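You operate a simulated robot arm through the tools that you are given. There is no shell and no other tool. Be economical: measure what you need, move in short steps, check, and stop when the job is done.

You are at the controls of a simulated robot arm. One attempt, no reset.

Task
Wipe the dust patch off the machine and shut the blue strap's buckle.
Fine: use the white rag from the teal box; put it back and slide the lid shut. What is to be rubbed or washed off counts as gone when no trace of it is left.

Only the result counts: the job must be done as asked and must still hold three seconds after the hand-in. Knocking over, shifting, dropping, spilling or breaking anything else fails it. A push-on lid holds only when it is set on centred and level and pressed home; a screw cap is set on level and turned clockwise until tight.

Robot
A 6-joint arm with a two-finger gripper, fixed in place. Base frame: the origin is at the foot of the arm, x ahead of it, y to its left, z up. Units: m, degrees, N and s.
Its first joint turns from -166.0 to 166.0 degrees. Payload 2.45 kg.
Tool frame: the origin (TCP) lies between the finger pads and is the grasp point; the fingertips stand 0.02 m ahead of it; z points along the fingers, y is the line along which they close. Largest opening 0.14 m; the body of the gripper starts 0.168 m behind the TCP.
Orientation is that of the tool frame in the base frame, as [roll, pitch, yaw] about the fixed x, y, z axes, in that order (R = Rz(yaw) Ry(pitch) Rx(roll)). With the fingers straight down and closing along the base's y, the tool's x points along the base's -x, its y along +y and its z along -z.

Tools
- The arm moves only by the tool play_rows. Its argument "rows" is one flat list of numbers, 7 for each row, row after row: the shift along the tool's x, y, z in m, then the turn, a rotation vector about the tool's x, y, z in degrees, then the finger opening in m, from 0 to 0.14. In form: [tx, ty, tz, wx, wy, wz, gripper, tx, ty, tz, wx, wy, wz, gripper, ...]. A call has 1 to 10 rows; each row shifts and turns the commanded pose from where the row before left it, along the tool's axes as they then stand. Each row takes 0.2 s and may step no farther than 0.05 m and 8.6 degrees from the row before; otherwise, or with a gripper value out of range, the whole call is refused. Where a pose cannot be reached the arm comes as near as it can. A force on the tool above 90 N (or 10 N above the force at the start of the call, whichever is more), or a blocked arm, ends the call early, and 0.2 s more pass. The fingers move at their own pace (about 0.045 m/s each) and stop on an object; they squeeze with about 30 N. The grip force told is the motor's: it shows also when the fingers shut on nothing. Time passes only in rows, and 0.2 s behind the last, so rows that do not move let the fingers close. The reply holds the time, the measured pose of the TCP, the force on the tool along the base axes, the opening and the grip force, in the units named above and with some noise, with the torque about the TCP (base axes, N m) and any sound that the robot's microphone picked up.
- Cameras (640 x 400 px; columns grow to the right, rows downward): "scene" is fixed at [0.4012, -0.4992, 1.4103]; the picture's right is [0.96, -0.27, 0.00], its down [-0.07, -0.26, -0.96] and it looks along [0.26, 0.93, -0.27] (base axes); focal length 308 px, centre (320, 200). "wrist" rides on the gripper at [0.078, 0.011, -0.209] in the tool frame; the picture's right is [-0.14, 0.99, 0.00], its down [-0.92, -0.13, -0.37] and it looks along [-0.36, -0.05, 0.93] (tool axes); focal length 280 px, centre (320, 200).
- get_image(camera): a new picture of that camera. No time passes.
- pixel_to_xyz(camera, pixels): for up to 12 pixels [column, row] of the newest picture of that camera ("zoom" is the newest enlarged one), the place [x, y, z] in the base frame of the surface seen there, good to about 0.002 m, but the place of the scene camera against the robot may be out by one fixed shift of up to 0.012 m in any direction. No time passes.
- close_up(camera, box): a new picture of the part [left, top, right, bottom] of that camera's present view, enlarged. No time passes.
- finish_job(): hands the job in; it is judged then, once.

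Keep the steps short. Do not move on a guess: measure, check each grasp and each placing, and mend mistakes. In all there are 80 turns and 38 pictures (those below and enlarged ones count). Leave the gripper open and the arm clear of the work at the hand-in unless told otherwise, and finish with a single line.

The tools are called by a JSON object that holds its "fn" and its "kwargs". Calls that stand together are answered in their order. play_rows: Moves the arm, as the interface text tells. Its arguments: {"type":"object","properties":{"rows":{"type":"array"}},"required":["rows"]} The other tools are called the same way: get_image (camera) takes a picture; pixel_to_xyz (camera, pixels) gives the place of the surface under pixels of a picture; close_up (camera, box) takes an enlarged picture of a part of a camera's view; finish_job () hands the job in.

At the start:

```text
time: 0.0
tool_pos: [0.2022, 0.6241, 1.3344]
tcp_rot: [180.0, 0.2, 179.9]
ft_force: [0.2, -0.3, -0.3]
moment: [0.02, 0.02, -0.01]
gripper_width: 0.1403
gripper_force: 0.1
```

scene: 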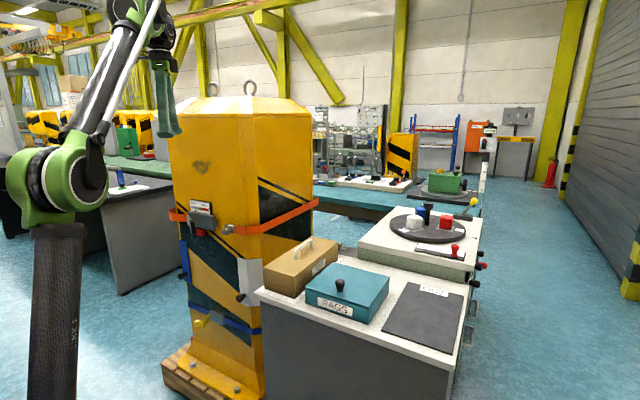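
wrist: 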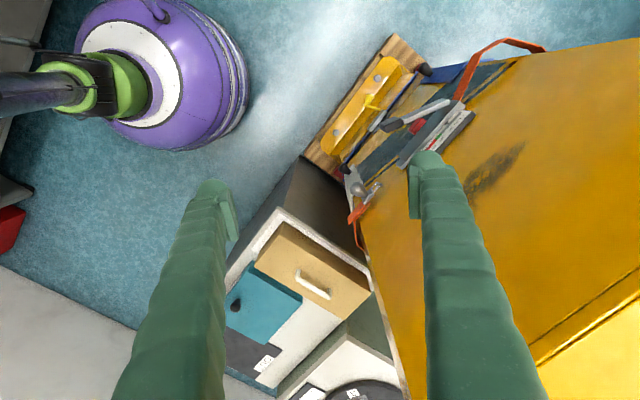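

I see the yellow machine with a dust patch near (203,168), an orange strap, a blue strap lower, and the teal RAGS box. First I'll enlarge the machine and the boxes.

{"fn": "close_up", "kwargs": {"camera": "scene", "box": [150, 140, 330, 400]}}

{"fn": "close_up", "kwargs": {"camera": "scene", "box": [240, 220, 480, 370]}}

{"fn": "pixel_to_xyz", "kwargs": {"camera": "scene", "pixels": [[203, 168], [175, 130], [250, 150], [200, 222], [190, 310], [230, 325], [259, 330], [341, 286], [310, 296], [372, 322], [387, 278], [333, 264]]}}

```text
1.54 times, centred on (240, 270) of scene
```

zoom: 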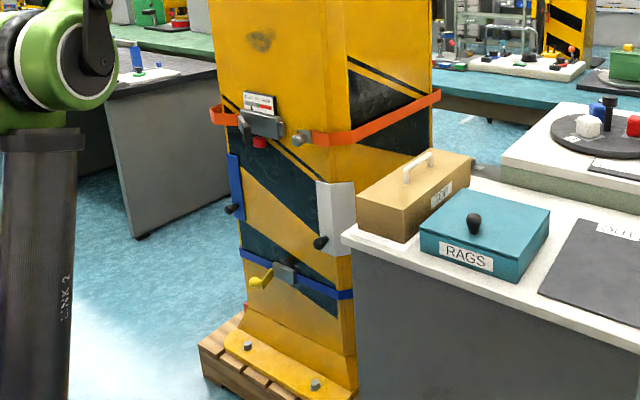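

```text
2.67 times, centred on (360, 295) of scene
```

zoom: 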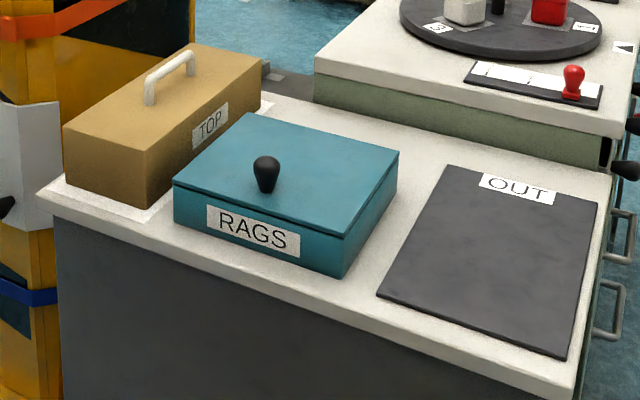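

```text
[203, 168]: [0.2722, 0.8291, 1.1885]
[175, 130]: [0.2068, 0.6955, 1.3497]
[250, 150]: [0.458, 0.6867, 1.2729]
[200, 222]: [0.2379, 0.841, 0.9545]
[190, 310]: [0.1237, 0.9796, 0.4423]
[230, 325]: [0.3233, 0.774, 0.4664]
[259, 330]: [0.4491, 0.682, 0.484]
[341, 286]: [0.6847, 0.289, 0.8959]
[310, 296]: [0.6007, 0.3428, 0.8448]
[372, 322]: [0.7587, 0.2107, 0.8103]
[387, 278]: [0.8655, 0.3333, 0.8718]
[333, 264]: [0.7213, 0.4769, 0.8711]
```

Next I'll look closer at the buckle, and at the face and dust.

{"fn": "close_up", "kwargs": {"camera": "scene", "box": [165, 280, 275, 350]}}

{"fn": "pixel_to_xyz", "kwargs": {"camera": "zoom", "pixels": [[100, 170], [200, 250], [320, 230], [300, 200], [400, 280], [480, 300]]}}

{"fn": "pixel_to_xyz", "kwargs": {"camera": "scene", "pixels": [[185, 150], [230, 150], [185, 190], [230, 190], [175, 170], [245, 170], [203, 160], [203, 176], [194, 168], [212, 168], [200, 100], [238, 200]]}}

```text
5.71 times, centred on (220, 315) of scene
```

zoom: 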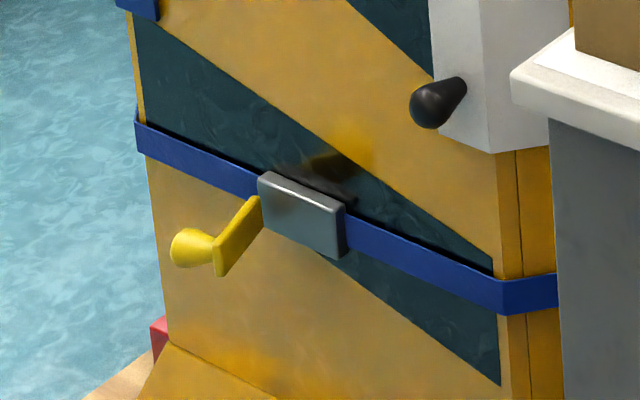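

```text
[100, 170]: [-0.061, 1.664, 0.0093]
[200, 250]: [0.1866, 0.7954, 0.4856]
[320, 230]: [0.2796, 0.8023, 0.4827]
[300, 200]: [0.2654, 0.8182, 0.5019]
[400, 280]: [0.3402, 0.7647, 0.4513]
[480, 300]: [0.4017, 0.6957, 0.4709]
```

```text
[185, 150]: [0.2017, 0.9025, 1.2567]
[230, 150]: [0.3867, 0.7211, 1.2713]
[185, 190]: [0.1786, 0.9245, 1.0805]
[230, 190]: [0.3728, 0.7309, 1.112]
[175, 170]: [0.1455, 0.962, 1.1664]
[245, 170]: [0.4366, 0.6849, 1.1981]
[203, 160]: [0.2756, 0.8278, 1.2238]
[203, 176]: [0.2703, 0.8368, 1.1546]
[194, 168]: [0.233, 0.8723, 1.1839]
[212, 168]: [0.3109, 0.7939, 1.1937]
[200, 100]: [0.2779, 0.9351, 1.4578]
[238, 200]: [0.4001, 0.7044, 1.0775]
```

The face is a vertical plane x+y≈1.104. The yellow buckle lever stands out at about (0.187,0.795,0.486). Now I'll look at the orange buckle for comparison, and at the dust.

{"fn": "close_up", "kwargs": {"camera": "scene", "box": [160, 140, 270, 250]}}

{"fn": "pixel_to_xyz", "kwargs": {"camera": "zoom", "pixels": [[250, 80], [205, 80], [285, 80], [247, 60], [247, 125], [230, 230], [250, 215], [200, 250], [205, 300]]}}

```text
3.64 times, centred on (215, 195) of scene
```

zoom: 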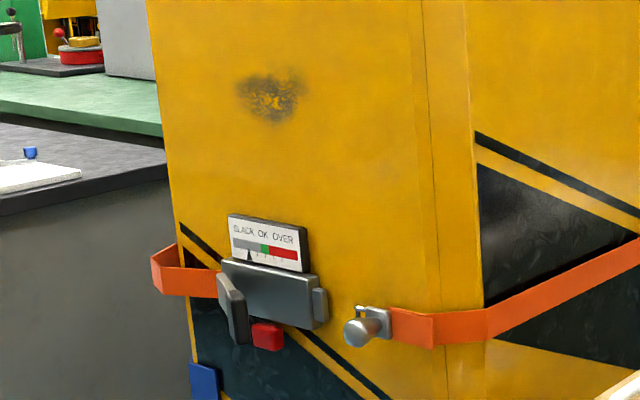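

```text
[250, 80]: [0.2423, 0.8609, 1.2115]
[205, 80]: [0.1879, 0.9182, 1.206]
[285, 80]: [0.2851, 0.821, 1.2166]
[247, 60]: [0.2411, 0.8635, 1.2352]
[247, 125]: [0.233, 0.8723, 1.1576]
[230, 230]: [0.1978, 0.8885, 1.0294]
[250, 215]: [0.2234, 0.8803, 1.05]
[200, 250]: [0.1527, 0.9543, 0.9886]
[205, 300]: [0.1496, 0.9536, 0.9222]
```

I'll measure the teal box in an enlarged view: the corners, the lid and the knob.

{"fn": "close_up", "kwargs": {"camera": "scene", "box": [295, 250, 405, 330]}}

{"fn": "pixel_to_xyz", "kwargs": {"camera": "scene", "pixels": [[306, 290], [335, 263], [388, 278], [368, 308], [340, 291], [340, 283], [308, 301], [368, 321], [266, 268], [335, 242], [309, 243], [380, 334]]}}

```text
5.00 times, centred on (350, 290) of scene
```

zoom: 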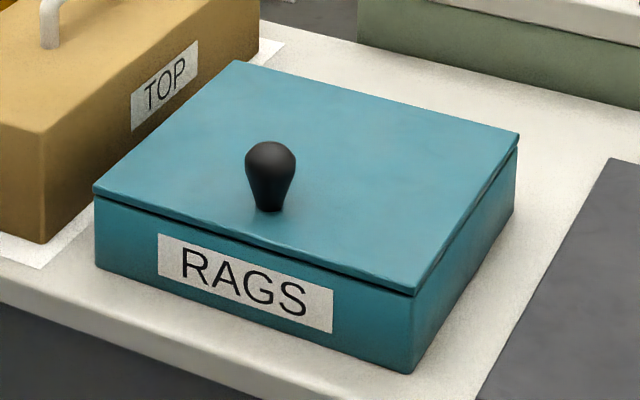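

```text
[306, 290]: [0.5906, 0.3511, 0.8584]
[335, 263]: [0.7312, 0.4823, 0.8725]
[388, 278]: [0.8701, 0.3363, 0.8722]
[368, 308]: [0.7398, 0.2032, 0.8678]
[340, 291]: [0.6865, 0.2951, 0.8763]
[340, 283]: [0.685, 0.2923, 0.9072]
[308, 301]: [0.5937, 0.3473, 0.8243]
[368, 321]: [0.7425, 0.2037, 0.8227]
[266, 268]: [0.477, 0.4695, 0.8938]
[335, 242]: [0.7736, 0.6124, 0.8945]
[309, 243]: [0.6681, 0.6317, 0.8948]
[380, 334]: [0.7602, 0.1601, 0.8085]
```

Lid: a square rotated 45°, knob nearer the label side. I'll take the same points with the wrist camera to calibrate the scene shift.

{"fn": "pixel_to_xyz", "kwargs": {"camera": "wrist", "pixels": [[235, 305], [259, 262], [301, 298], [275, 343], [226, 315], [495, 165], [470, 188], [520, 148], [373, 103], [378, 125], [355, 185], [540, 250]]}}

{"fn": "close_up", "kwargs": {"camera": "wrist", "box": [300, 30, 460, 250]}}

```text
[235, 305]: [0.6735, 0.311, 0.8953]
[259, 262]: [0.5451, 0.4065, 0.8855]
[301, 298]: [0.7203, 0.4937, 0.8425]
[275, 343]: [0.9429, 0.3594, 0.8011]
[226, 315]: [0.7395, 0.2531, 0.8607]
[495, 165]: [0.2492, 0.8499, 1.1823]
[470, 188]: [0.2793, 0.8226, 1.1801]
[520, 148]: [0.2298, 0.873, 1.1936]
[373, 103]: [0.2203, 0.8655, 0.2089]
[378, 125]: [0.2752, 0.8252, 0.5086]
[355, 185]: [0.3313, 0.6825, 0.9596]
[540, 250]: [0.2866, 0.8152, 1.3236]
```

```text
1.82 times, centred on (380, 140) of wrist
```

zoom: 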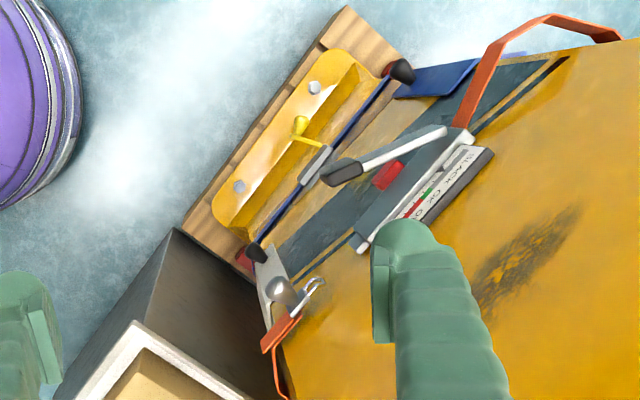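

Scene and wrist agree within about 1 cm. Now I move above the lid knob (about 0.685,0.295), keeping high first.

{"fn": "play_rows", "kwargs": {"rows": [-0.04, -0.027, 0, 0, 0, 0, 0.14, -0.04, -0.027, 0, 0, 0, 0, 0.14, -0.04, -0.027, 0, 0, 0, 0, 0.14, -0.04, -0.027, 0, 0, 0, 0, 0.14, -0.04, -0.027, 0, 0, 0, 0, 0.14, -0.04, -0.027, 0, 0, 0, 0, 0.14, -0.04, -0.027, 0, 0, 0, 0, 0.14, -0.04, -0.027, 0, 0, 0, 0, 0.14, -0.04, -0.027, 0, 0, 0, 0, 0.14, -0.04, -0.027, 0, 0, 0, 0, 0.14]}}

{"fn": "play_rows", "kwargs": {"rows": [-0.04, -0.027, 0.01, 0, 0, 0, 0.14, -0.034, -0.028, 0.01, 0, 0, 0, 0.14, 0, 0, 0.04, 0, 0, 7.5, 0.08, 0, 0, 0.04, 0, 0, 7.5, 0.08, 0, 0, 0.04, 0, 0, 7.5, 0.08, 0, 0, 0.04, 0, 0, 7.5, 0.08, 0, 0, 0.03, 0, 0, 7.5, 0.08, 0, 0, 0.03, 0, 0, 7.5, 0.08, 0, 0, 0, 0, 0, 0, 0.08]}}

{"fn": "get_image", "kwargs": {"camera": "wrist"}}

```text
time: 2.2
tool_pos: [0.601, 0.357, 1.334]
tcp_rot: [-180.0, 0.1, 180.0]
ft_force: [-1.2, -0.5, 0.3]
moment: [-0.02, -0.14, -0.01]
gripper_width: 0.14
gripper_force: 0.1
```

```text
time: 4.2
tool_pos: [0.679, 0.2988, 1.095]
tcp_rot: [179.9, 0.0, 135.0]
ft_force: [0.4, 0.5, -0.2]
moment: [0.0, 0.02, 0.01]
gripper_width: 0.0798
gripper_force: 0.1
```

```text
29 pictures are left
```

wrist: 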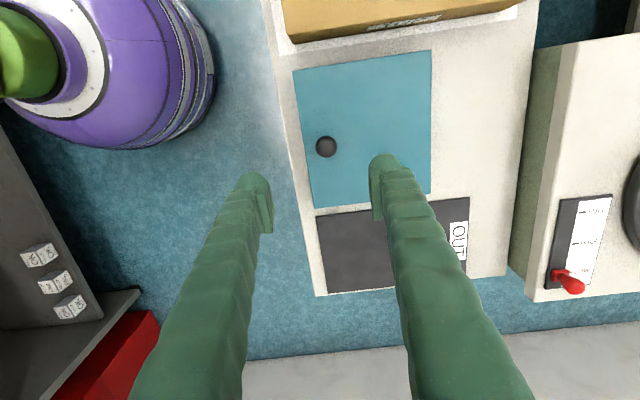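

The knob is at (326,146) in the wrist picture. I'll measure it and the lid corners.

{"fn": "pixel_to_xyz", "kwargs": {"camera": "wrist", "pixels": [[326, 146], [326, 152], [340, 160], [294, 74], [430, 54], [313, 206], [429, 192], [515, 150], [297, 30], [287, 180], [400, 120]]}}

{"fn": "close_up", "kwargs": {"camera": "wrist", "box": [270, 30, 460, 230]}}

```text
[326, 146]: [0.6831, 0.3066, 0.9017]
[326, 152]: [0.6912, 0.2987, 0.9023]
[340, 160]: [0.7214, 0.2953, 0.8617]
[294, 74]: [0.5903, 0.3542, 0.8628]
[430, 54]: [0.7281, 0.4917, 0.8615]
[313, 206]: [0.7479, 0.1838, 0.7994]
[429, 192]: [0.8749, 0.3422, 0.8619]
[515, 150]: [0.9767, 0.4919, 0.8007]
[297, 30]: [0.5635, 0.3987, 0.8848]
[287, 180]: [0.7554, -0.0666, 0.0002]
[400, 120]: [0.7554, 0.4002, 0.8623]
```

```text
2.00 times, centred on (365, 130) of wrist
```

zoom: 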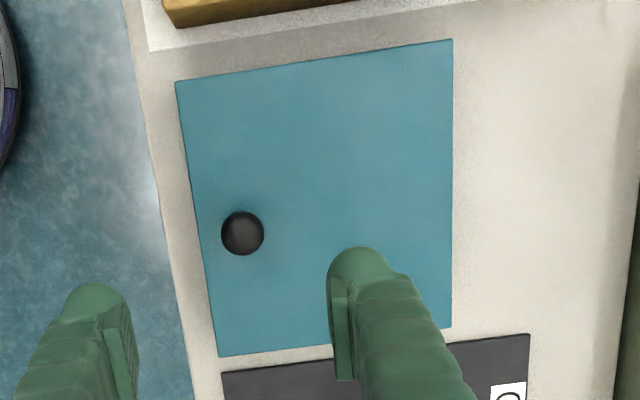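

Lid top is z≈0.862, knob centre (0.687,0.3025) with its top at about 0.90. I descend around the knob and close.

{"fn": "play_rows", "kwargs": {"rows": [-0.003, 0.0083, 0.04, 0, 0, 0, 0.07, 0, 0, 0.045, 0, 0, 0, 0.07, 0, 0, 0.045, 0, 0, 0, 0.07, 0, 0, 0.045, 0, 0, 0, 0.07, 0, 0, 0.03, 0, 0, 0, 0.07, 0, 0, 0, 0, 0, 0, 0.07]}}

{"fn": "play_rows", "kwargs": {"rows": [0, 0, 0, 0, 0, 0, 0.01, 0, 0, 0, 0, 0, 0, 0.01, 0, 0, 0, 0, 0, 0, 0.01, 0, 0, 0, 0, 0, 0, 0.01]}}

```text
time: 5.6
tool_pos: [0.6855, 0.3044, 0.8905]
tcp_rot: [179.9, 0.2, 134.9]
ft_force: [0.1, -0.2, -0.2]
moment: [0.02, -0.02, -0.01]
gripper_width: 0.0701
gripper_force: 0.0
```

```text
time: 6.6
tool_pos: [0.6849, 0.3042, 0.8895]
tcp_rot: [179.9, 0.1, 134.9]
ft_force: [6.1, 5.7, 0.7]
moment: [0.0, -0.04, 0.0]
gripper_width: 0.0279
gripper_force: 36.1
```

Knob held (0.028 m). I try sliding away from the table edge (+tool y) in small steps and watch the force.

{"fn": "play_rows", "kwargs": {"rows": [0, 0.004, 0, 0, 0, 0, 0.01, 0, 0.004, 0, 0, 0, 0, 0.01]}}

```text
time: 7.2
tool_pos: [0.6892, 0.3094, 0.8889]
tcp_rot: [179.9, 0.1, 135.0]
ft_force: [-3.3, 2.4, -3.8]
moment: [0.05, 0.21, -0.04]
gripper_width: 0.0278
gripper_force: 44.9
```

It moves with little force. I go a bit further, then check that the box itself has not moved.

{"fn": "play_rows", "kwargs": {"rows": [0, 0.008, 0, 0, 0, 0, 0.01, 0, 0.008, 0, 0, 0, 0, 0.01, 0, 0.008, 0, 0, 0, 0, 0.01]}}

{"fn": "close_up", "kwargs": {"camera": "scene", "box": [295, 250, 405, 330]}}

```text
time: 8.0
tool_pos: [0.7071, 0.3271, 0.8885]
tcp_rot: [-180.0, 0.0, 135.0]
ft_force: [-15.3, 14.8, -25.8]
moment: [0.17, 0.19, 0.03]
gripper_width: 0.028
gripper_force: 44.7
```

```text
5.00 times, centred on (350, 290) of scene
```

zoom: 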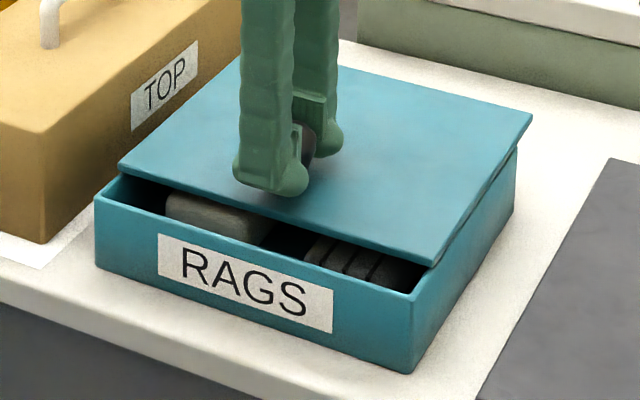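

The lid slides and the box stays put. I'm side-loading the guide (force along tool x and down), so I relieve that a little while sliding on.

{"fn": "play_rows", "kwargs": {"rows": [0.001, 0, 0.001, 0, 0, 0, 0.01, 0, 0.004, 0, 0, 0, 0, 0.01]}}

```text
time: 8.6
tool_pos: [0.7095, 0.3289, 0.8902]
tcp_rot: [179.9, 0.1, 135.1]
ft_force: [-14.7, 15.0, -2.8]
moment: [0.17, 0.23, 0.03]
gripper_width: 0.028
gripper_force: 45.2
```

{"fn": "play_rows", "kwargs": {"rows": [0.002, 0, 0, 0, 0, 0, 0.01, 0, 0.008, 0, 0, 0, 0, 0.01, 0, 0.008, 0, 0, 0, 0, 0.01]}}

```text
time: 9.4
tool_pos: [0.7208, 0.3398, 0.8897]
tcp_rot: [179.9, 0.1, 134.9]
ft_force: [-3.7, 4.0, 8.6]
moment: [-0.19, -0.11, -0.04]
gripper_width: 0.028
gripper_force: 45.0
```

Low force now. Continue to about 0.09 m of travel, then look in.

{"fn": "play_rows", "kwargs": {"rows": [0, 0.01, 0, 0, 0, 0, 0.01, 0, 0.01, 0, 0, 0, 0, 0.01, 0, 0.01, 0, 0, 0, 0, 0.01, 0, 0.01, 0, 0, 0, 0, 0.01]}}

{"fn": "close_up", "kwargs": {"camera": "scene", "box": [295, 250, 405, 330]}}

```text
time: 10.4
tool_pos: [0.7486, 0.3679, 0.8894]
tcp_rot: [179.9, 0.1, 135.0]
ft_force: [7.7, -7.2, 5.1]
moment: [-0.14, -0.08, -0.12]
gripper_width: 0.028
gripper_force: 45.1
```

```text
5.00 times, centred on (350, 290) of scene
```

zoom: 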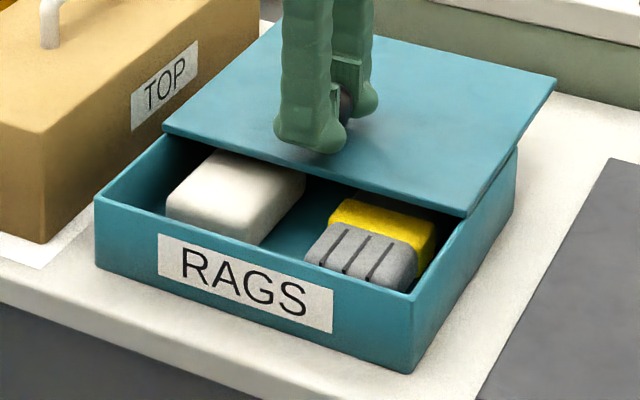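

White rag on the left, sponge on the right. Slide about 0.035 more.

{"fn": "play_rows", "kwargs": {"rows": [-0.001, 0.009, 0, 0, 0, 0, 0.01, 0, 0.009, 0, 0, 0, 0, 0.01, 0, 0.009, 0, 0, 0, 0, 0.01, 0, 0.009, 0, 0, 0, 0, 0.01]}}

{"fn": "close_up", "kwargs": {"camera": "scene", "box": [295, 250, 405, 330]}}

{"fn": "pixel_to_xyz", "kwargs": {"camera": "zoom", "pixels": [[168, 200], [220, 150], [306, 175], [250, 220], [250, 185], [97, 200], [180, 135], [412, 295], [150, 205], [360, 210], [280, 240]]}}

```text
time: 11.4
tool_pos: [0.7727, 0.3935, 0.8896]
tcp_rot: [179.9, 0.1, 134.8]
ft_force: [6.4, -7.5, 18.7]
moment: [0.04, 0.07, 0.05]
gripper_width: 0.0281
gripper_force: 44.6
```

```text
5.00 times, centred on (350, 290) of scene
```

zoom: 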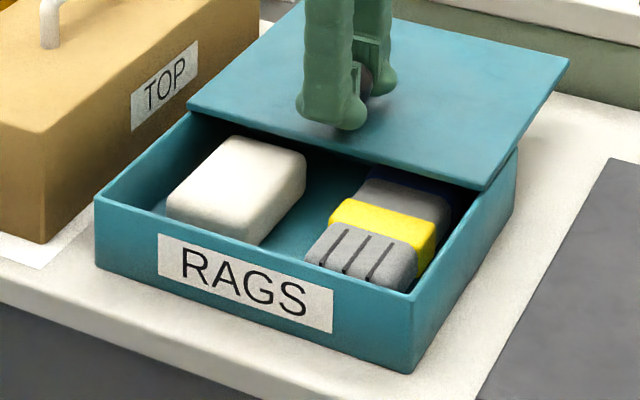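

```text
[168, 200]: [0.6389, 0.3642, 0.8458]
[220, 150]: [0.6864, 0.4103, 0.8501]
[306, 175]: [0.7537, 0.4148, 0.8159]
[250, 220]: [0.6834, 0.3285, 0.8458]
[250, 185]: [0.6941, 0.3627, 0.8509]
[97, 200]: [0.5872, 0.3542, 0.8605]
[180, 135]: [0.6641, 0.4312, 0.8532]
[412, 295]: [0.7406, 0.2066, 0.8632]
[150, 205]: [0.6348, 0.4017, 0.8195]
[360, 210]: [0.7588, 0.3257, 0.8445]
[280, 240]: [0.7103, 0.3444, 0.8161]
```

The rag is fully exposed. The earlier 26 N downward pull says the lid is captive in its guide; I'll confirm by lifting 2 mm before letting go.

{"fn": "play_rows", "kwargs": {"rows": [0, 0, -0.001, 0, 0, 0, 0.01, 0, 0, -0.001, 0, 0, 0, 0.01]}}

```text
time: 12.0
tool_pos: [0.773, 0.3948, 0.8884]
tcp_rot: [-180.0, 0.1, 135.1]
ft_force: [3.0, -5.0, -27.3]
moment: [-0.15, -0.27, -0.02]
gripper_width: 0.028
gripper_force: 45.8
```

Captive: it resists lifting with 27 N and doesn't move. I relax, open, rise 0.16 m, and look.

{"fn": "play_rows", "kwargs": {"rows": [0, 0, 0.0012, 0, 0, 0, 0.01, 0, 0, 0, 0, 0, 0, 0.08, 0, 0, 0, 0, 0, 0, 0.08, 0, 0, 0, 0, 0, 0, 0.08, 0, 0, -0.04, 0, 0, 0, 0.08, 0, 0, -0.04, 0, 0, 0, 0.08, 0, -0.03, -0.04, 0, 0, 0, 0.08, 0, -0.03, -0.04, 0, 0, 0, 0.08, 0, 0, 0, 0, 0, 0, 0.08]}}

{"fn": "get_image", "kwargs": {"camera": "wrist"}}

```text
time: 14.0
tool_pos: [0.7311, 0.3526, 1.0532]
tcp_rot: [179.9, 0.1, 134.9]
ft_force: [0.6, -0.2, -0.5]
moment: [-0.02, 0.02, -0.04]
gripper_width: 0.0797
gripper_force: 0.1
```

```text
24 pictures are left
```

wrist: 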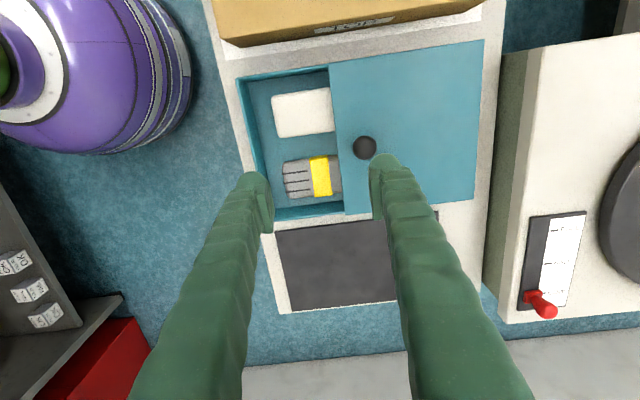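

The rag spans roughly (273,93)–(335,137). I'll measure it and the gaps.

{"fn": "pixel_to_xyz", "kwargs": {"camera": "wrist", "pixels": [[275, 96], [328, 90], [280, 134], [333, 130], [303, 113], [260, 110], [240, 80], [328, 70], [303, 80], [305, 148], [330, 66], [345, 213]]}}

```text
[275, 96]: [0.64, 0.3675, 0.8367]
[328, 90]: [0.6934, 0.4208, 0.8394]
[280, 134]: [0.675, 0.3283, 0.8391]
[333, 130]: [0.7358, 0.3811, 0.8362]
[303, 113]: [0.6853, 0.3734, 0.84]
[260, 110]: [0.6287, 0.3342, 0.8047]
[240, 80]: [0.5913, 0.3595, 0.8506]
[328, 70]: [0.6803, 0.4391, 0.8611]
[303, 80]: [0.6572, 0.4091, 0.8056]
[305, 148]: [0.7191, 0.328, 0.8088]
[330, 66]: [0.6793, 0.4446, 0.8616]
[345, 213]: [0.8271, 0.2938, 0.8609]
```

Rag: centre (0.687,0.3745), about 0.055 wide and 0.08 long, top 0.84, box floor 0.805. I move above it and turn the hand 90° so the fingers close across its width.

{"fn": "play_rows", "kwargs": {"rows": [0.0234, -0.0078, 0, 0, 0, 0, 0.08, 0.0234, -0.0078, 0, 0, 0, 0, 0.08, 0, 0, 0, 0, 0, -8.5, 0.08, 0, 0, 0, 0, 0, -8.5, 0.08, 0, 0, 0, 0, 0, -8.5, 0.08, 0, 0, 0, 0, 0, -8.5, 0.08, 0, 0, 0, 0, 0, -8.5, 0.08, 0, 0, 0, 0, 0, -8.5, 0.08]}}

{"fn": "play_rows", "kwargs": {"rows": [0, 0, 0.02, 0, 0, -8.5, 0.08, 0, 0, 0.02, 0, 0, -8.5, 0.08, 0, 0, 0.02, 0, 0, -8.5, 0.08, 0, 0, 0.02, 0, 0, -8.5, 0.08, 0, 0, 0.02, 0, 0, -5, 0.08, 0, 0, 0, 0, 0, 0, 0.08]}}

{"fn": "get_image", "kwargs": {"camera": "wrist"}}

```text
time: 15.8
tool_pos: [0.6868, 0.3748, 1.0499]
tcp_rot: [180.0, 0.1, -173.9]
ft_force: [0.2, -0.2, 0.9]
moment: [0.01, 0.0, -0.02]
gripper_width: 0.0801
gripper_force: 0.0
```

```text
time: 17.2
tool_pos: [0.6869, 0.3729, 0.9486]
tcp_rot: [-180.0, 0.1, -134.9]
ft_force: [0.2, 0.2, 0.0]
moment: [-0.02, -0.03, -0.01]
gripper_width: 0.0799
gripper_force: 0.1
```

```text
23 pictures are left
```

wrist: 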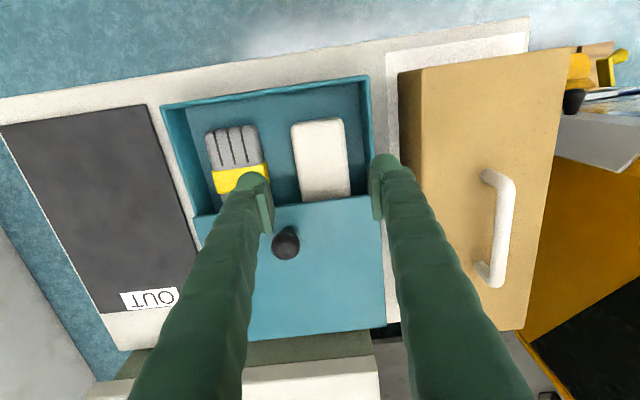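

Alignment looks right, rag between the fingers. I narrow to 0.068 and descend to TCP z≈0.839, then close.

{"fn": "play_rows", "kwargs": {"rows": [0, 0, 0, 0, 0, 0, 0.068, 0, 0, 0.03, 0, 0, 0, 0.068, 0, 0, 0.03, 0, 0, 0, 0.068, 0, 0, 0.025, 0, 0, 0, 0.068, 0, 0, 0.015, 0, 0, 0, 0.068, 0, 0, 0.0095, 0, 0, 0, 0.068, 0, 0, 0, 0, 0, 0, 0.068]}}

{"fn": "play_rows", "kwargs": {"rows": [0, 0, 0, 0, 0, 0, 0.01, 0, 0, 0, 0, 0, 0, 0.01, 0, 0, 0, 0, 0, 0, 0.01, 0, 0, 0, 0, 0, 0, 0.01]}}

```text
time: 18.4
tool_pos: [0.6897, 0.3723, 0.859]
tcp_rot: [-179.9, 0.2, -135.2]
ft_force: [-1.4, -9.2, 43.9]
moment: [1.29, 2.27, 0.54]
gripper_width: 0.0702
gripper_force: 1.4
stopped in row 6: the force on the tool passed its limit at 135 N (the readings are from after the stop); the commanded pose is now the measured one
```

```text
time: 19.4
tool_pos: [0.6893, 0.3743, 0.8578]
tcp_rot: [-179.9, 0.3, -135.1]
ft_force: [-9.5, 15.5, 77.0]
moment: [0.86, 0.98, -0.11]
gripper_width: 0.0451
gripper_force: 30.1
```

The finger on the TOP-box side touched the box wall. I open slightly, lift 3 cm, and look.

{"fn": "play_rows", "kwargs": {"rows": [0, 0, -0.004, 0, 0, 0, 0.045, 0, 0, -0.006, 0, 0, 0, 0.06, 0, 0, -0.01, 0, 0, 0, 0.066, 0, 0, -0.02, 0, 0, 0, 0.066, 0, 0, -0.03, 0, 0, 0, 0.066, 0, 0, -0.03, 0, 0, 0, 0.066, 0, 0, 0, 0, 0, 0, 0.066]}}

{"fn": "get_image", "kwargs": {"camera": "wrist"}}

{"fn": "close_up", "kwargs": {"camera": "scene", "box": [295, 250, 405, 330]}}

```text
time: 21.0
tool_pos: [0.689, 0.3742, 0.9564]
tcp_rot: [-180.0, 0.3, -135.2]
ft_force: [0.3, 0.4, -0.5]
moment: [-0.01, 0.01, 0.02]
gripper_width: 0.0657
gripper_force: 0.0
```

```text
22 pictures are left
```

wrist: 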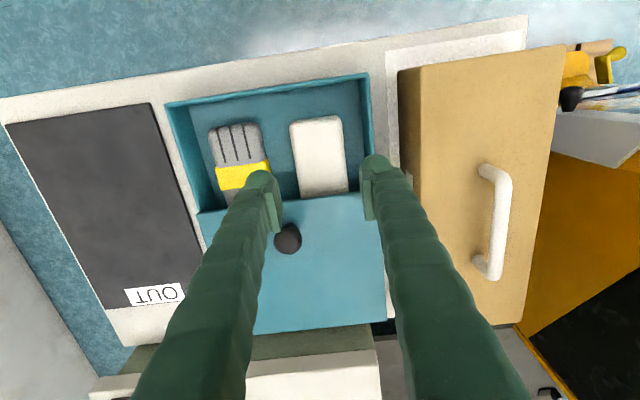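

```text
5.00 times, centred on (350, 290) of scene
```

zoom: 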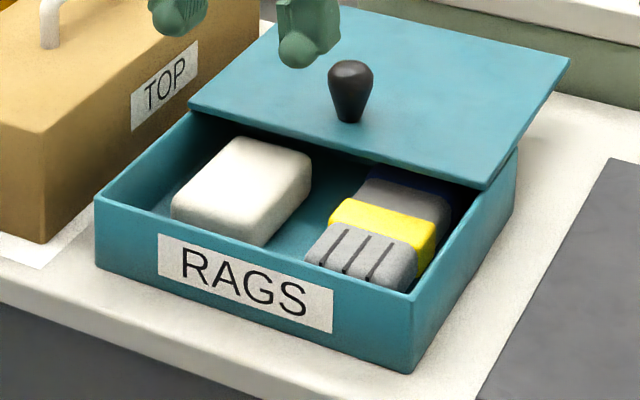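

Box unmoved; the rag shifted only a few mm. I re-measure rag edges and wall from this picture.

{"fn": "pixel_to_xyz", "kwargs": {"camera": "wrist", "pixels": [[292, 155], [318, 155], [344, 155], [350, 170], [363, 125], [369, 125], [355, 125], [262, 150], [318, 122], [320, 190], [335, 120], [367, 76]]}}

{"fn": "close_up", "kwargs": {"camera": "wrist", "box": [190, 60, 400, 230]}}

```text
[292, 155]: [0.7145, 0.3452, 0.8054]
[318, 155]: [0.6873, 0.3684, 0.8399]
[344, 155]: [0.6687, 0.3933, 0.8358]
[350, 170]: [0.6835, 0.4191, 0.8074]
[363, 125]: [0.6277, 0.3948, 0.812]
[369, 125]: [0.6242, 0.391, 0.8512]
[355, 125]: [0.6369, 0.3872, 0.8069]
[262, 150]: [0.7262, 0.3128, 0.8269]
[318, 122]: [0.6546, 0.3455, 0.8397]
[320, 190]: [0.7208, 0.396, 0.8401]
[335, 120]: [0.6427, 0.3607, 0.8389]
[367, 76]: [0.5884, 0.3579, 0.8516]
```

```text
2.35 times, centred on (295, 145) of wrist
```

zoom: 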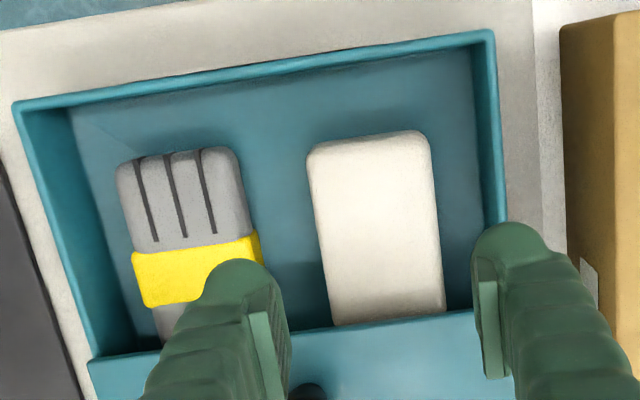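

The wall side is too tight (fingers are bulkier than their tips). Better: grip the rag along its long direction, where there is more room, with the lid opened further. I turn back 90°.

{"fn": "play_rows", "kwargs": {"rows": [0, 0, -0.01, 0, 0, 8.5, 0.07, 0, 0, 0, 0, 0, 8.5, 0.07, 0, 0, 0, 0, 0, 8.5, 0.07, 0, 0, 0, 0, 0, 8.5, 0.07, 0, 0, 0, 0, 0, 8.5, 0.07, 0, 0, 0, 0, 0, 8.5, 0.07, 0, 0, 0, 0, 0, 8.5, 0.07, 0, 0, 0, 0, 0, 8.5, 0.07, 0, 0, 0, 0, 0, 8.5, 0.07, 0, 0, 0, 0, 0, 8.5, 0.07]}}

{"fn": "play_rows", "kwargs": {"rows": [-0.0223, 0.037, 0, 0, 0, 5, 0.07, -0.0223, 0.037, 0, 0, 0, 0, 0.07, 0, 0, 0, 0, 0, 0, 0.07]}}

{"fn": "close_up", "kwargs": {"camera": "wrist", "box": [190, 40, 510, 240]}}

```text
time: 23.2
tool_pos: [0.6915, 0.3747, 0.9659]
tcp_rot: [179.7, 0.0, 139.7]
ft_force: [0.7, 0.8, 0.2]
moment: [0.01, -0.01, 0.03]
gripper_width: 0.0699
gripper_force: 0.1
```

```text
time: 24.0
tool_pos: [0.7727, 0.3988, 0.9667]
tcp_rot: [179.7, 0.0, 134.8]
ft_force: [0.1, -0.2, -0.1]
moment: [0.0, 0.0, -0.01]
gripper_width: 0.0698
gripper_force: 0.0
```

```text
2.00 times, centred on (350, 140) of wrist
```

zoom: 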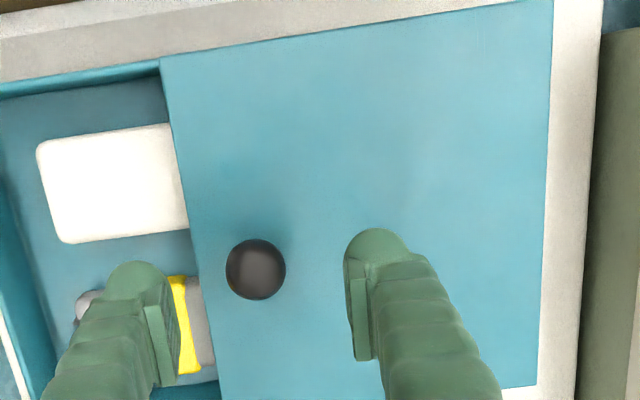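

Check the clearance behind the lid against the green bench, and the knob position.

{"fn": "pixel_to_xyz", "kwargs": {"camera": "zoom", "pixels": [[255, 268], [552, 100], [545, 300], [578, 100], [582, 200], [600, 100], [615, 100], [635, 100], [600, 300], [170, 90]]}}

```text
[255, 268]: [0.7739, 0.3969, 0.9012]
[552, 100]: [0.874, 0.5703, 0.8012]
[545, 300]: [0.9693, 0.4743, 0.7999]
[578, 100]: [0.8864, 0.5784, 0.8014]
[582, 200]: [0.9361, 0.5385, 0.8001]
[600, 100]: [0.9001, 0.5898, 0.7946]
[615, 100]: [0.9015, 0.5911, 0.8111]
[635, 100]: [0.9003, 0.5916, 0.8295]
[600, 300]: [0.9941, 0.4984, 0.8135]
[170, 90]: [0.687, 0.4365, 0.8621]
```

The bench face is 6 cm behind the lid, so 4.5 cm more is available. I grip the knob and slide.

{"fn": "play_rows", "kwargs": {"rows": [-0.002, 0, 0.03, 0, 0, 0, 0.07, 0, 0, 0.03, 0, 0, 0, 0.07, 0, 0, 0.0165, 0, 0, 0, 0.07, 0, 0, 0, 0, 0, 0, 0.01, 0, 0, 0, 0, 0, 0, 0.01, 0, 0, 0, 0, 0, 0, 0.01, 0, 0, 0, 0, 0, 0, 0.01]}}

{"fn": "play_rows", "kwargs": {"rows": [0, 0.009, 0, 0, 0, 0, 0.01, 0, 0.009, 0, 0, 0, 0, 0.01]}}

```text
time: 25.6
tool_pos: [0.7747, 0.3967, 0.891]
tcp_rot: [179.8, 0.0, 134.7]
ft_force: [-0.8, 0.4, -2.3]
moment: [0.02, 0.04, -0.02]
gripper_width: 0.0283
gripper_force: 35.7
```

```text
time: 26.2
tool_pos: [0.7876, 0.4104, 0.8904]
tcp_rot: [179.7, 0.0, 134.9]
ft_force: [-1.1, 1.5, -1.1]
moment: [0.13, 0.19, 0.02]
gripper_width: 0.0283
gripper_force: 44.7
```

{"fn": "play_rows", "kwargs": {"rows": [0, 0.009, 0, 0, 0, 0, 0.01, 0, 0.009, 0, 0, 0, 0, 0.01, 0, 0.009, 0, 0, 0, 0, 0.01]}}

```text
time: 27.0
tool_pos: [0.8046, 0.4294, 0.8894]
tcp_rot: [179.7, 0.0, 134.8]
ft_force: [-2.2, 1.9, 0.3]
moment: [0.01, 0.09, -0.02]
gripper_width: 0.0281
gripper_force: 45.5
```

Lid front edge is now at s≈0.84. I release, rise, and move above the rag.

{"fn": "play_rows", "kwargs": {"rows": [0, 0, 0, 0, 0, 0, 0.08, 0, 0, 0, 0, 0, 0, 0.08, 0, 0, 0, 0, 0, 0, 0.08, 0, 0, -0.04, 0, 0, 0, 0.11, 0, 0, -0.03, 0, 0, 0, 0.11, 0.01, -0.04, 0, 0, 0, 0, 0.11, 0.015, -0.045, 0, 0, 0, 0, 0.11, 0.016, -0.04, 0, 0, 0, 0, 0.11, 0, 0, 0, 0, 0, 0, 0.11]}}

{"fn": "close_up", "kwargs": {"camera": "wrist", "box": [190, 40, 510, 240]}}

{"fn": "pixel_to_xyz", "kwargs": {"camera": "zoom", "pixels": [[200, 150], [320, 150], [300, 150], [340, 150], [420, 150], [360, 150], [260, 100], [260, 200], [280, 150]]}}

```text
time: 29.0
tool_pos: [0.6867, 0.3697, 0.9618]
tcp_rot: [179.7, 0.0, 134.8]
ft_force: [1.0, 0.1, -0.3]
moment: [-0.02, 0.0, 0.01]
gripper_width: 0.11
gripper_force: 0.1
```

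```text
2.00 times, centred on (350, 140) of wrist
```

zoom: 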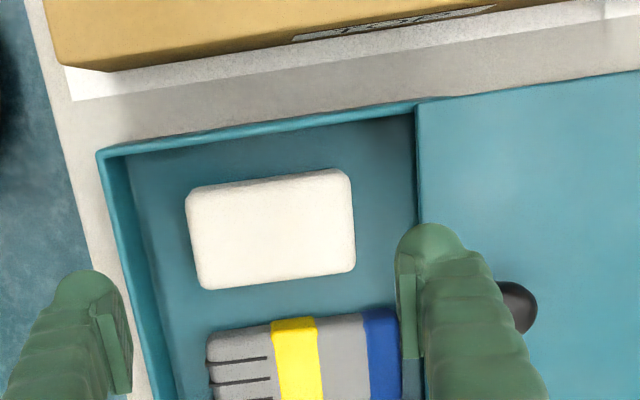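

```text
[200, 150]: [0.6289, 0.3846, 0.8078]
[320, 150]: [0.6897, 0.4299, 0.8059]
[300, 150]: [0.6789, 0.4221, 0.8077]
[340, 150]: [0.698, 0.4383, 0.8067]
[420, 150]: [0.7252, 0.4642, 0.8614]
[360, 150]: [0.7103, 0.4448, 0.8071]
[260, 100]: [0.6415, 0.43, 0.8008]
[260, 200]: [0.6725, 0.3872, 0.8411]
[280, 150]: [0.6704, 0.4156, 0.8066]
```

Rag fully visible at zoom (186–355, 170–290). Measure its edges.

{"fn": "pixel_to_xyz", "kwargs": {"camera": "zoom", "pixels": [[194, 238], [350, 220], [268, 186], [278, 277], [272, 230], [415, 220], [143, 250], [215, 230], [335, 222]]}}

```text
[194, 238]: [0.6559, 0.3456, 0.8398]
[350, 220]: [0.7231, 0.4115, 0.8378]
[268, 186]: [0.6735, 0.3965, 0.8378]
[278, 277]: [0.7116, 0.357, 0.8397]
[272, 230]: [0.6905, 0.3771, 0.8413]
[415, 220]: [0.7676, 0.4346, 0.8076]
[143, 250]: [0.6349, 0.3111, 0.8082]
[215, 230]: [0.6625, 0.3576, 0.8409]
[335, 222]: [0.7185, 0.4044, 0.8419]
```

Rag centre s=0.755, t=-0.2233, length about 0.096. I centre, set opening 0.104, and descend first to just above wall height.

{"fn": "play_rows", "kwargs": {"rows": [0.001, 0.008, 0.03, 0, 0, 0, 0.104, 0, 0, 0.03, 0, 0, 0, 0.104, 0, 0, 0.02, 0, 0, 0, 0.104, 0, 0, 0, 0, 0, 0, 0.104]}}

{"fn": "close_up", "kwargs": {"camera": "wrist", "box": [190, 60, 510, 260]}}

```text
time: 30.0
tool_pos: [0.6956, 0.3753, 0.8797]
tcp_rot: [179.7, 0.1, 134.7]
ft_force: [0.3, 0.0, 0.3]
moment: [0.01, -0.03, 0.01]
gripper_width: 0.104
gripper_force: 0.1
```

```text
2.00 times, centred on (350, 160) of wrist
```

zoom: 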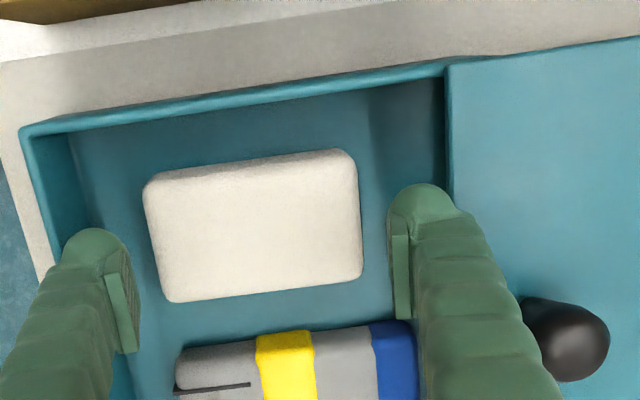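

The rag is about 0.10 long; I shift (+0.004,-0.002), open to 0.106, and descend in small steps.

{"fn": "play_rows", "kwargs": {"rows": [0.004, -0.002, 0, 0, 0, 0, 0.106, 0, 0, 0.01, 0, 0, 0, 0.106, 0, 0, 0.008, 0, 0, 0, 0.106, 0, 0, 0.004, 0, 0, 0, 0.106, 0, 0, 0, 0, 0, 0, 0.106]}}

```text
time: 31.2
tool_pos: [0.69, 0.3771, 0.8566]
tcp_rot: [179.7, 0.0, 134.8]
ft_force: [-0.7, 0.1, 0.0]
moment: [-0.01, 0.01, 0.02]
gripper_width: 0.1061
gripper_force: 0.1
```

No contact. Continue down 15 mm.

{"fn": "play_rows", "kwargs": {"rows": [0, 0, 0.004, 0, 0, 0, 0.106, 0, 0, 0.004, 0, 0, 0, 0.106, 0, 0, 0.004, 0, 0, 0, 0.106, 0, 0, 0.003, 0, 0, 0, 0.106, 0, 0, 0, 0, 0, 0, 0.106]}}

```text
time: 32.4
tool_pos: [0.6907, 0.3773, 0.8416]
tcp_rot: [179.7, 0.1, 134.8]
ft_force: [-0.4, 0.1, 0.4]
moment: [-0.01, 0.01, -0.03]
gripper_width: 0.1061
gripper_force: 0.0
```

Clear. Close on the rag.

{"fn": "play_rows", "kwargs": {"rows": [0, 0, 0, 0, 0, 0, 0.05, 0, 0, 0, 0, 0, 0, 0.05, 0, 0, 0, 0, 0, 0, 0.05, 0, 0, 0, 0, 0, 0, 0.05]}}

{"fn": "play_rows", "kwargs": {"rows": [0, 0, -0.01, 0, 0, 0, 0.05, 0, 0, -0.02, 0, 0, 0, 0.05, 0, 0, -0.03, 0, 0, 0, 0.05, 0, 0, -0.04, 0, 0, 0, 0.05, 0, 0, -0.04, 0, 0, 0, 0.05, 0, 0, -0.04, 0, 0, 0, 0.05]}}

{"fn": "get_image", "kwargs": {"camera": "wrist"}}

```text
time: 33.4
tool_pos: [0.6902, 0.3778, 0.8429]
tcp_rot: [179.6, 0.0, 134.7]
ft_force: [0.4, 1.4, 2.4]
moment: [-0.03, -0.02, -0.01]
gripper_width: 0.0985
gripper_force: 30.4
```

```text
time: 34.8
tool_pos: [0.6899, 0.3756, 1.0189]
tcp_rot: [179.7, 0.0, 134.8]
ft_force: [-0.2, 0.1, 0.9]
moment: [0.0, 0.01, 0.0]
gripper_width: 0.0986
gripper_force: 30.3
```

```text
16 pictures are left
```

wrist: 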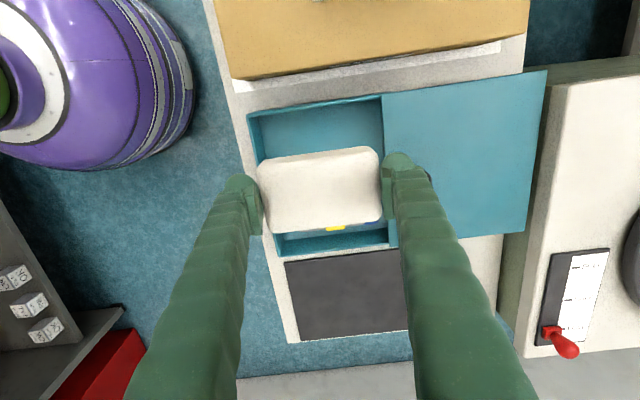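

Rag held firmly (0.0986). It sticks out about 17 mm past the fingertips. Now raise, back off from the bench, travel left along the machine face, then tilt the hand to point at the face.

{"fn": "play_rows", "kwargs": {"rows": [0, -0.0325, -0.035, 0, 0, 0, 0.05, 0, -0.0325, -0.035, 0, 0, 0, 0.05, 0, -0.0325, -0.035, 0, 0, 0, 0.05, 0, -0.0325, -0.035, 0, 0, 0, 0.05, 0.045, -0.01, -0.01, 0, 0, 0, 0.05, 0.048, 0, 0, 0, 0, 0, 0.05, 0.048, 0, 0, 0, 0, 0, 0.05, 0.048, 0, 0, 0, 0, 0, 0.05, 0.048, 0, 0, 0, 0, 0, 0.05, 0.048, 0, 0, 0, 0, 0, 0.05]}}

{"fn": "play_rows", "kwargs": {"rows": [0.048, 0, 0, 0, 0, 0, 0.05, 0.048, 0, 0, 0, 0, 0, 0.05, 0.048, 0, 0, 0, 0, 0, 0.05, 0.048, 0, 0, 0, 0, 0, 0.05, 0.048, 0, 0, 0, 0, 0, 0.05, 0.048, 0, 0, 0, 0, 0, 0.05, 0.048, 0, 0, 0, 0, 0, 0.05, 0, 0, 0, -8.5, 0, 0, 0.05, 0, 0, 0, -8.5, 0, 0, 0.05, 0, 0, 0, -8.5, 0, 0, 0.05]}}

{"fn": "play_rows", "kwargs": {"rows": [0, 0, 0, -8.5, 0, 0, 0.05, 0, 0, 0, -8.5, 0, 0, 0.05, 0, 0, 0, -8.5, 0, 0, 0.05, 0, 0, 0, -8.5, 0, 0, 0.05, 0, 0, 0, -8.5, 0, 0, 0.05, 0, 0, 0, -8.5, 0, 0, 0.05, 0, 0, 0, -8.5, 0, 0, 0.05, 0, 0, 0, -4.7, 0, 0, 0.05, 0, 0, 0, 0, 0, 0, 0.05]}}

{"fn": "get_image", "kwargs": {"camera": "wrist"}}

```text
time: 37.0
tool_pos: [0.3864, 0.4783, 1.1693]
tcp_rot: [179.6, 0.0, 134.8]
ft_force: [0.8, -0.7, -0.6]
moment: [0.06, -0.01, 0.0]
gripper_width: 0.0983
gripper_force: 30.4
```

```text
time: 39.2
tool_pos: [0.1506, 0.7198, 1.1711]
tcp_rot: [154.1, 0.1, 134.7]
ft_force: [0.8, 0.4, -1.0]
moment: [-0.04, 0.02, -0.03]
gripper_width: 0.0986
gripper_force: 30.6
```

```text
time: 41.2
tool_pos: [0.1623, 0.7208, 1.1709]
tcp_rot: [93.5, 5.1, 135.7]
ft_force: [-0.5, 0.8, -0.4]
moment: [0.0, 0.0, 0.03]
gripper_width: 0.0986
gripper_force: 30.2
out of reach, approached as far as the arm can: row 7, 8
```

```text
15 pictures are left
```

wrist: 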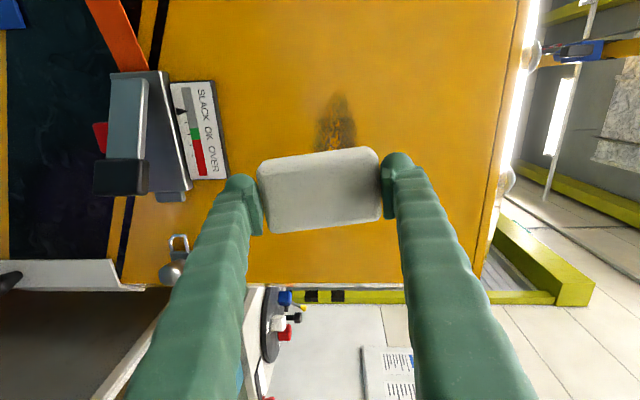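

The hand is nearly level (3.5° short). The dust is visible at (337,93–150), above the rag. Measure it from here.

{"fn": "pixel_to_xyz", "kwargs": {"camera": "wrist", "pixels": [[337, 93], [337, 120], [337, 145], [318, 130], [357, 130], [320, 90], [400, 100], [250, 100], [400, 250], [230, 120]]}}

{"fn": "play_rows", "kwargs": {"rows": [0, 0, 0.03, 0, 0, 0, 0.05, 0.02, 0, 0.03, 0, 0, 0, 0.05, 0, 0, 0, 0, 0, 0, 0.05]}}

```text
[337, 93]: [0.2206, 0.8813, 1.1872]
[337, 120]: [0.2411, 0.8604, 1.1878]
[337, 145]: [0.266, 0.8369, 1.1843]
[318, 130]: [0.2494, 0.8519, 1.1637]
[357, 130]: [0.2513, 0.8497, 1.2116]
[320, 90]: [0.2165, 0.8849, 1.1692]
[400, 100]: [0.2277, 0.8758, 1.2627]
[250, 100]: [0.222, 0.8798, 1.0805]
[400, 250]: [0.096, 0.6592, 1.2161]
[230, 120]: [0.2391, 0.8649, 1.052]
```

```text
time: 42.0
tool_pos: [0.1914, 0.7781, 1.1697]
tcp_rot: [93.5, 4.6, 135.9]
ft_force: [-0.3, 0.7, -0.2]
moment: [0.04, 0.01, -0.01]
gripper_width: 0.0985
gripper_force: 30.1
```

Face at x+y≈1.1017; dust spans t≈0.35–0.467, z 1.16–1.212. I raise 15 mm and try to remove the 3.5° tilt.

{"fn": "play_rows", "kwargs": {"rows": [0, 0.016, 0, -3.5, 0, 0, 0.05, 0, 0, 0, 0, 0, 0, 0.05]}}

```text
time: 42.6
tool_pos: [0.191, 0.778, 1.1836]
tcp_rot: [91.4, 6.5, 135.9]
ft_force: [-0.5, 0.2, 0.1]
moment: [-0.01, 0.02, -0.01]
gripper_width: 0.0985
gripper_force: 30.1
out of reach, approached as far as the arm can: row 1
```

Tilt now about 1.4°, good enough. Approach the face in small steps.

{"fn": "play_rows", "kwargs": {"rows": [0, 0, 0.02, 0, 0, 0, 0.05, 0, 0, 0.02, 0, 0, 0, 0.05, 0, 0, 0.008, 0, 0, 0, 0.05, 0, 0, 0, 0, 0, 0, 0.05]}}

```text
time: 43.6
tool_pos: [0.2232, 0.8123, 1.1832]
tcp_rot: [91.5, 6.3, 136.0]
ft_force: [0.1, -0.2, -1.1]
moment: [0.01, -0.02, -0.01]
gripper_width: 0.0985
gripper_force: 30.4
```

{"fn": "play_rows", "kwargs": {"rows": [0, 0, 0.005, 0, 0, 0, 0.05, 0, 0, 0.004, 0, 0, 0, 0.05, 0, 0, 0.002, 0, 0, 0, 0.05]}}

```text
time: 44.4
tool_pos: [0.229, 0.8194, 1.183]
tcp_rot: [91.4, 6.4, 136.0]
ft_force: [-6.9, -10.0, -2.9]
moment: [0.5, -0.21, -0.41]
gripper_width: 0.0986
gripper_force: 30.2
```

Contact at 12 N. Press 1 mm more and stroke right 7 cm in small steps.

{"fn": "play_rows", "kwargs": {"rows": [0, 0, 0.001, 0, 0, 0, 0.05, -0.012, 0, -0.0002, 0, 0, 0, 0.05, -0.012, 0, -0.0002, 0, 0, 0, 0.05, -0.012, 0, -0.0002, 0, 0, 0, 0.05, -0.012, 0, -0.0002, 0, 0, 0, 0.05, -0.012, 0, -0.0002, 0, 0, 0, 0.05, -0.012, 0, -0.0002, 0, 0, 0, 0.05]}}

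```text
time: 46.0
tool_pos: [0.2819, 0.7701, 1.1908]
tcp_rot: [91.5, 6.4, 135.9]
ft_force: [-18.3, -10.2, -0.3]
moment: [0.49, -0.91, 0.07]
gripper_width: 0.0984
gripper_force: 29.7
```

Wiping contact is good (about 20 N). Stroke left, 13 cm.

{"fn": "play_rows", "kwargs": {"rows": [0.015, 0, 0.0002, 0, 0, 0, 0.05, 0.015, 0, 0.0003, 0, 0, 0, 0.05, 0.015, 0, 0.0002, 0, 0, 0, 0.05, 0.015, 0, 0.0003, 0, 0, 0, 0.05, 0.015, 0, 0.0002, 0, 0, 0, 0.05, 0.015, 0, 0.0003, 0, 0, 0, 0.05, 0.015, 0, 0.0002, 0, 0, 0, 0.05, 0.015, 0, 0.0003, 0, 0, 0, 0.05, 0.012, 0, 0.0002, 0, 0, 0, 0.05]}}

{"fn": "play_rows", "kwargs": {"rows": [-0.015, 0.002, 0, 0, 0, 0, 0.05, -0.015, 0, 0, 0, 0, 0, 0.05, -0.015, 0, -0.0002, 0, 0, 0, 0.05, -0.015, 0, -0.0003, 0, 0, 0, 0.05, -0.015, 0, -0.0002, 0, 0, 0, 0.05, -0.015, 0, -0.0003, 0, 0, 0, 0.05, -0.015, 0, -0.0002, 0, 0, 0, 0.05, -0.015, 0, -0.0003, 0, 0, 0, 0.05, -0.012, 0, -0.0002, 0, 0, 0, 0.05]}}

```text
time: 48.0
tool_pos: [0.19, 0.8632, 1.1757]
tcp_rot: [91.5, 6.2, 135.9]
ft_force: [-0.5, -0.6, -0.6]
moment: [-0.03, 0.03, 0.01]
gripper_width: 0.0985
gripper_force: 30.1
```

```text
time: 50.0
tool_pos: [0.2822, 0.7708, 1.1935]
tcp_rot: [91.4, 6.3, 136.0]
ft_force: [-1.9, -1.8, -0.2]
moment: [0.13, -0.09, 0.01]
gripper_width: 0.0986
gripper_force: 29.9
```

Contact faded at the left. Look at the state of the patch (visible above the rag in the wrist view).

{"fn": "close_up", "kwargs": {"camera": "wrist", "box": [200, 20, 460, 260]}}

```text
1.67 times, centred on (330, 140) of wrist
```

zoom: 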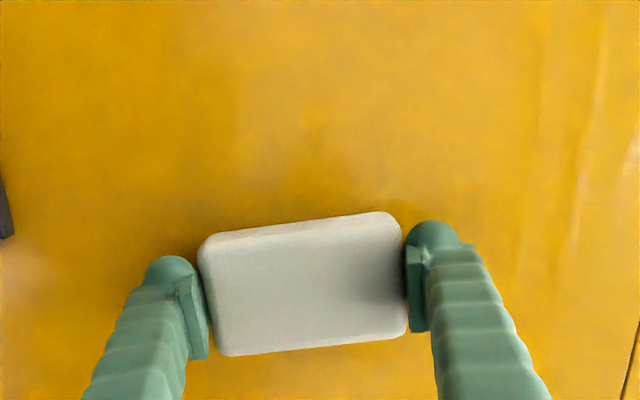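

Almost clean; a faint haze may remain near (290,140). Another pass with firmer contact.

{"fn": "play_rows", "kwargs": {"rows": [0, 0, 0.002, 0, 0, 0, 0.05, 0, 0, 0.001, 0, 0, 0, 0.05]}}

```text
time: 50.6
tool_pos: [0.285, 0.7716, 1.1929]
tcp_rot: [91.4, 6.3, 136.0]
ft_force: [-25.4, -36.0, -15.8]
moment: [-0.47, 0.47, -0.32]
gripper_width: 0.0989
gripper_force: 30.0
```

{"fn": "play_rows", "kwargs": {"rows": [0.015, 0, 0.0002, 0, 0, 0, 0.05, 0.015, 0, 0.0003, 0, 0, 0, 0.05, 0.015, 0, 0.0003, 0, 0, 0, 0.05, 0.015, 0, 0.0003, 0, 0, 0, 0.05, 0.015, 0, 0.0003, 0, 0, 0, 0.05, 0.015, 0, 0.0003, 0, 0, 0, 0.05, 0.015, 0, 0.0003, 0, 0, 0, 0.05, 0.015, 0, 0.0003, 0, 0, 0, 0.05, 0.01, 0, 0.0003, 0, 0, 0, 0.05]}}

{"fn": "play_rows", "kwargs": {"rows": [-0.015, 0, -0.0001, 0, 0, 0, 0.05, -0.015, 0, -0.0002, 0, 0, 0, 0.05, -0.015, 0, -0.0002, 0, 0, 0, 0.05, -0.015, 0, -0.0002, 0, 0, 0, 0.05, -0.015, 0, -0.0002, 0, 0, 0, 0.05, -0.015, 0, -0.0002, 0, 0, 0, 0.05, -0.015, 0, -0.0002, 0, 0, 0, 0.05, -0.015, 0, -0.0003, 0, 0, 0, 0.05, -0.015, 0, -0.0003, 0, 0, 0, 0.05]}}

```text
time: 52.6
tool_pos: [0.1921, 0.8639, 1.1799]
tcp_rot: [91.4, 6.3, 136.0]
ft_force: [-15.4, -34.2, 3.3]
moment: [0.06, -0.05, -0.28]
gripper_width: 0.0988
gripper_force: 30.1
```

```text
time: 54.6
tool_pos: [0.2884, 0.768, 1.1944]
tcp_rot: [91.5, 6.4, 135.9]
ft_force: [-15.7, -8.7, -1.3]
moment: [0.08, -0.09, -0.01]
gripper_width: 0.0988
gripper_force: 30.2
```

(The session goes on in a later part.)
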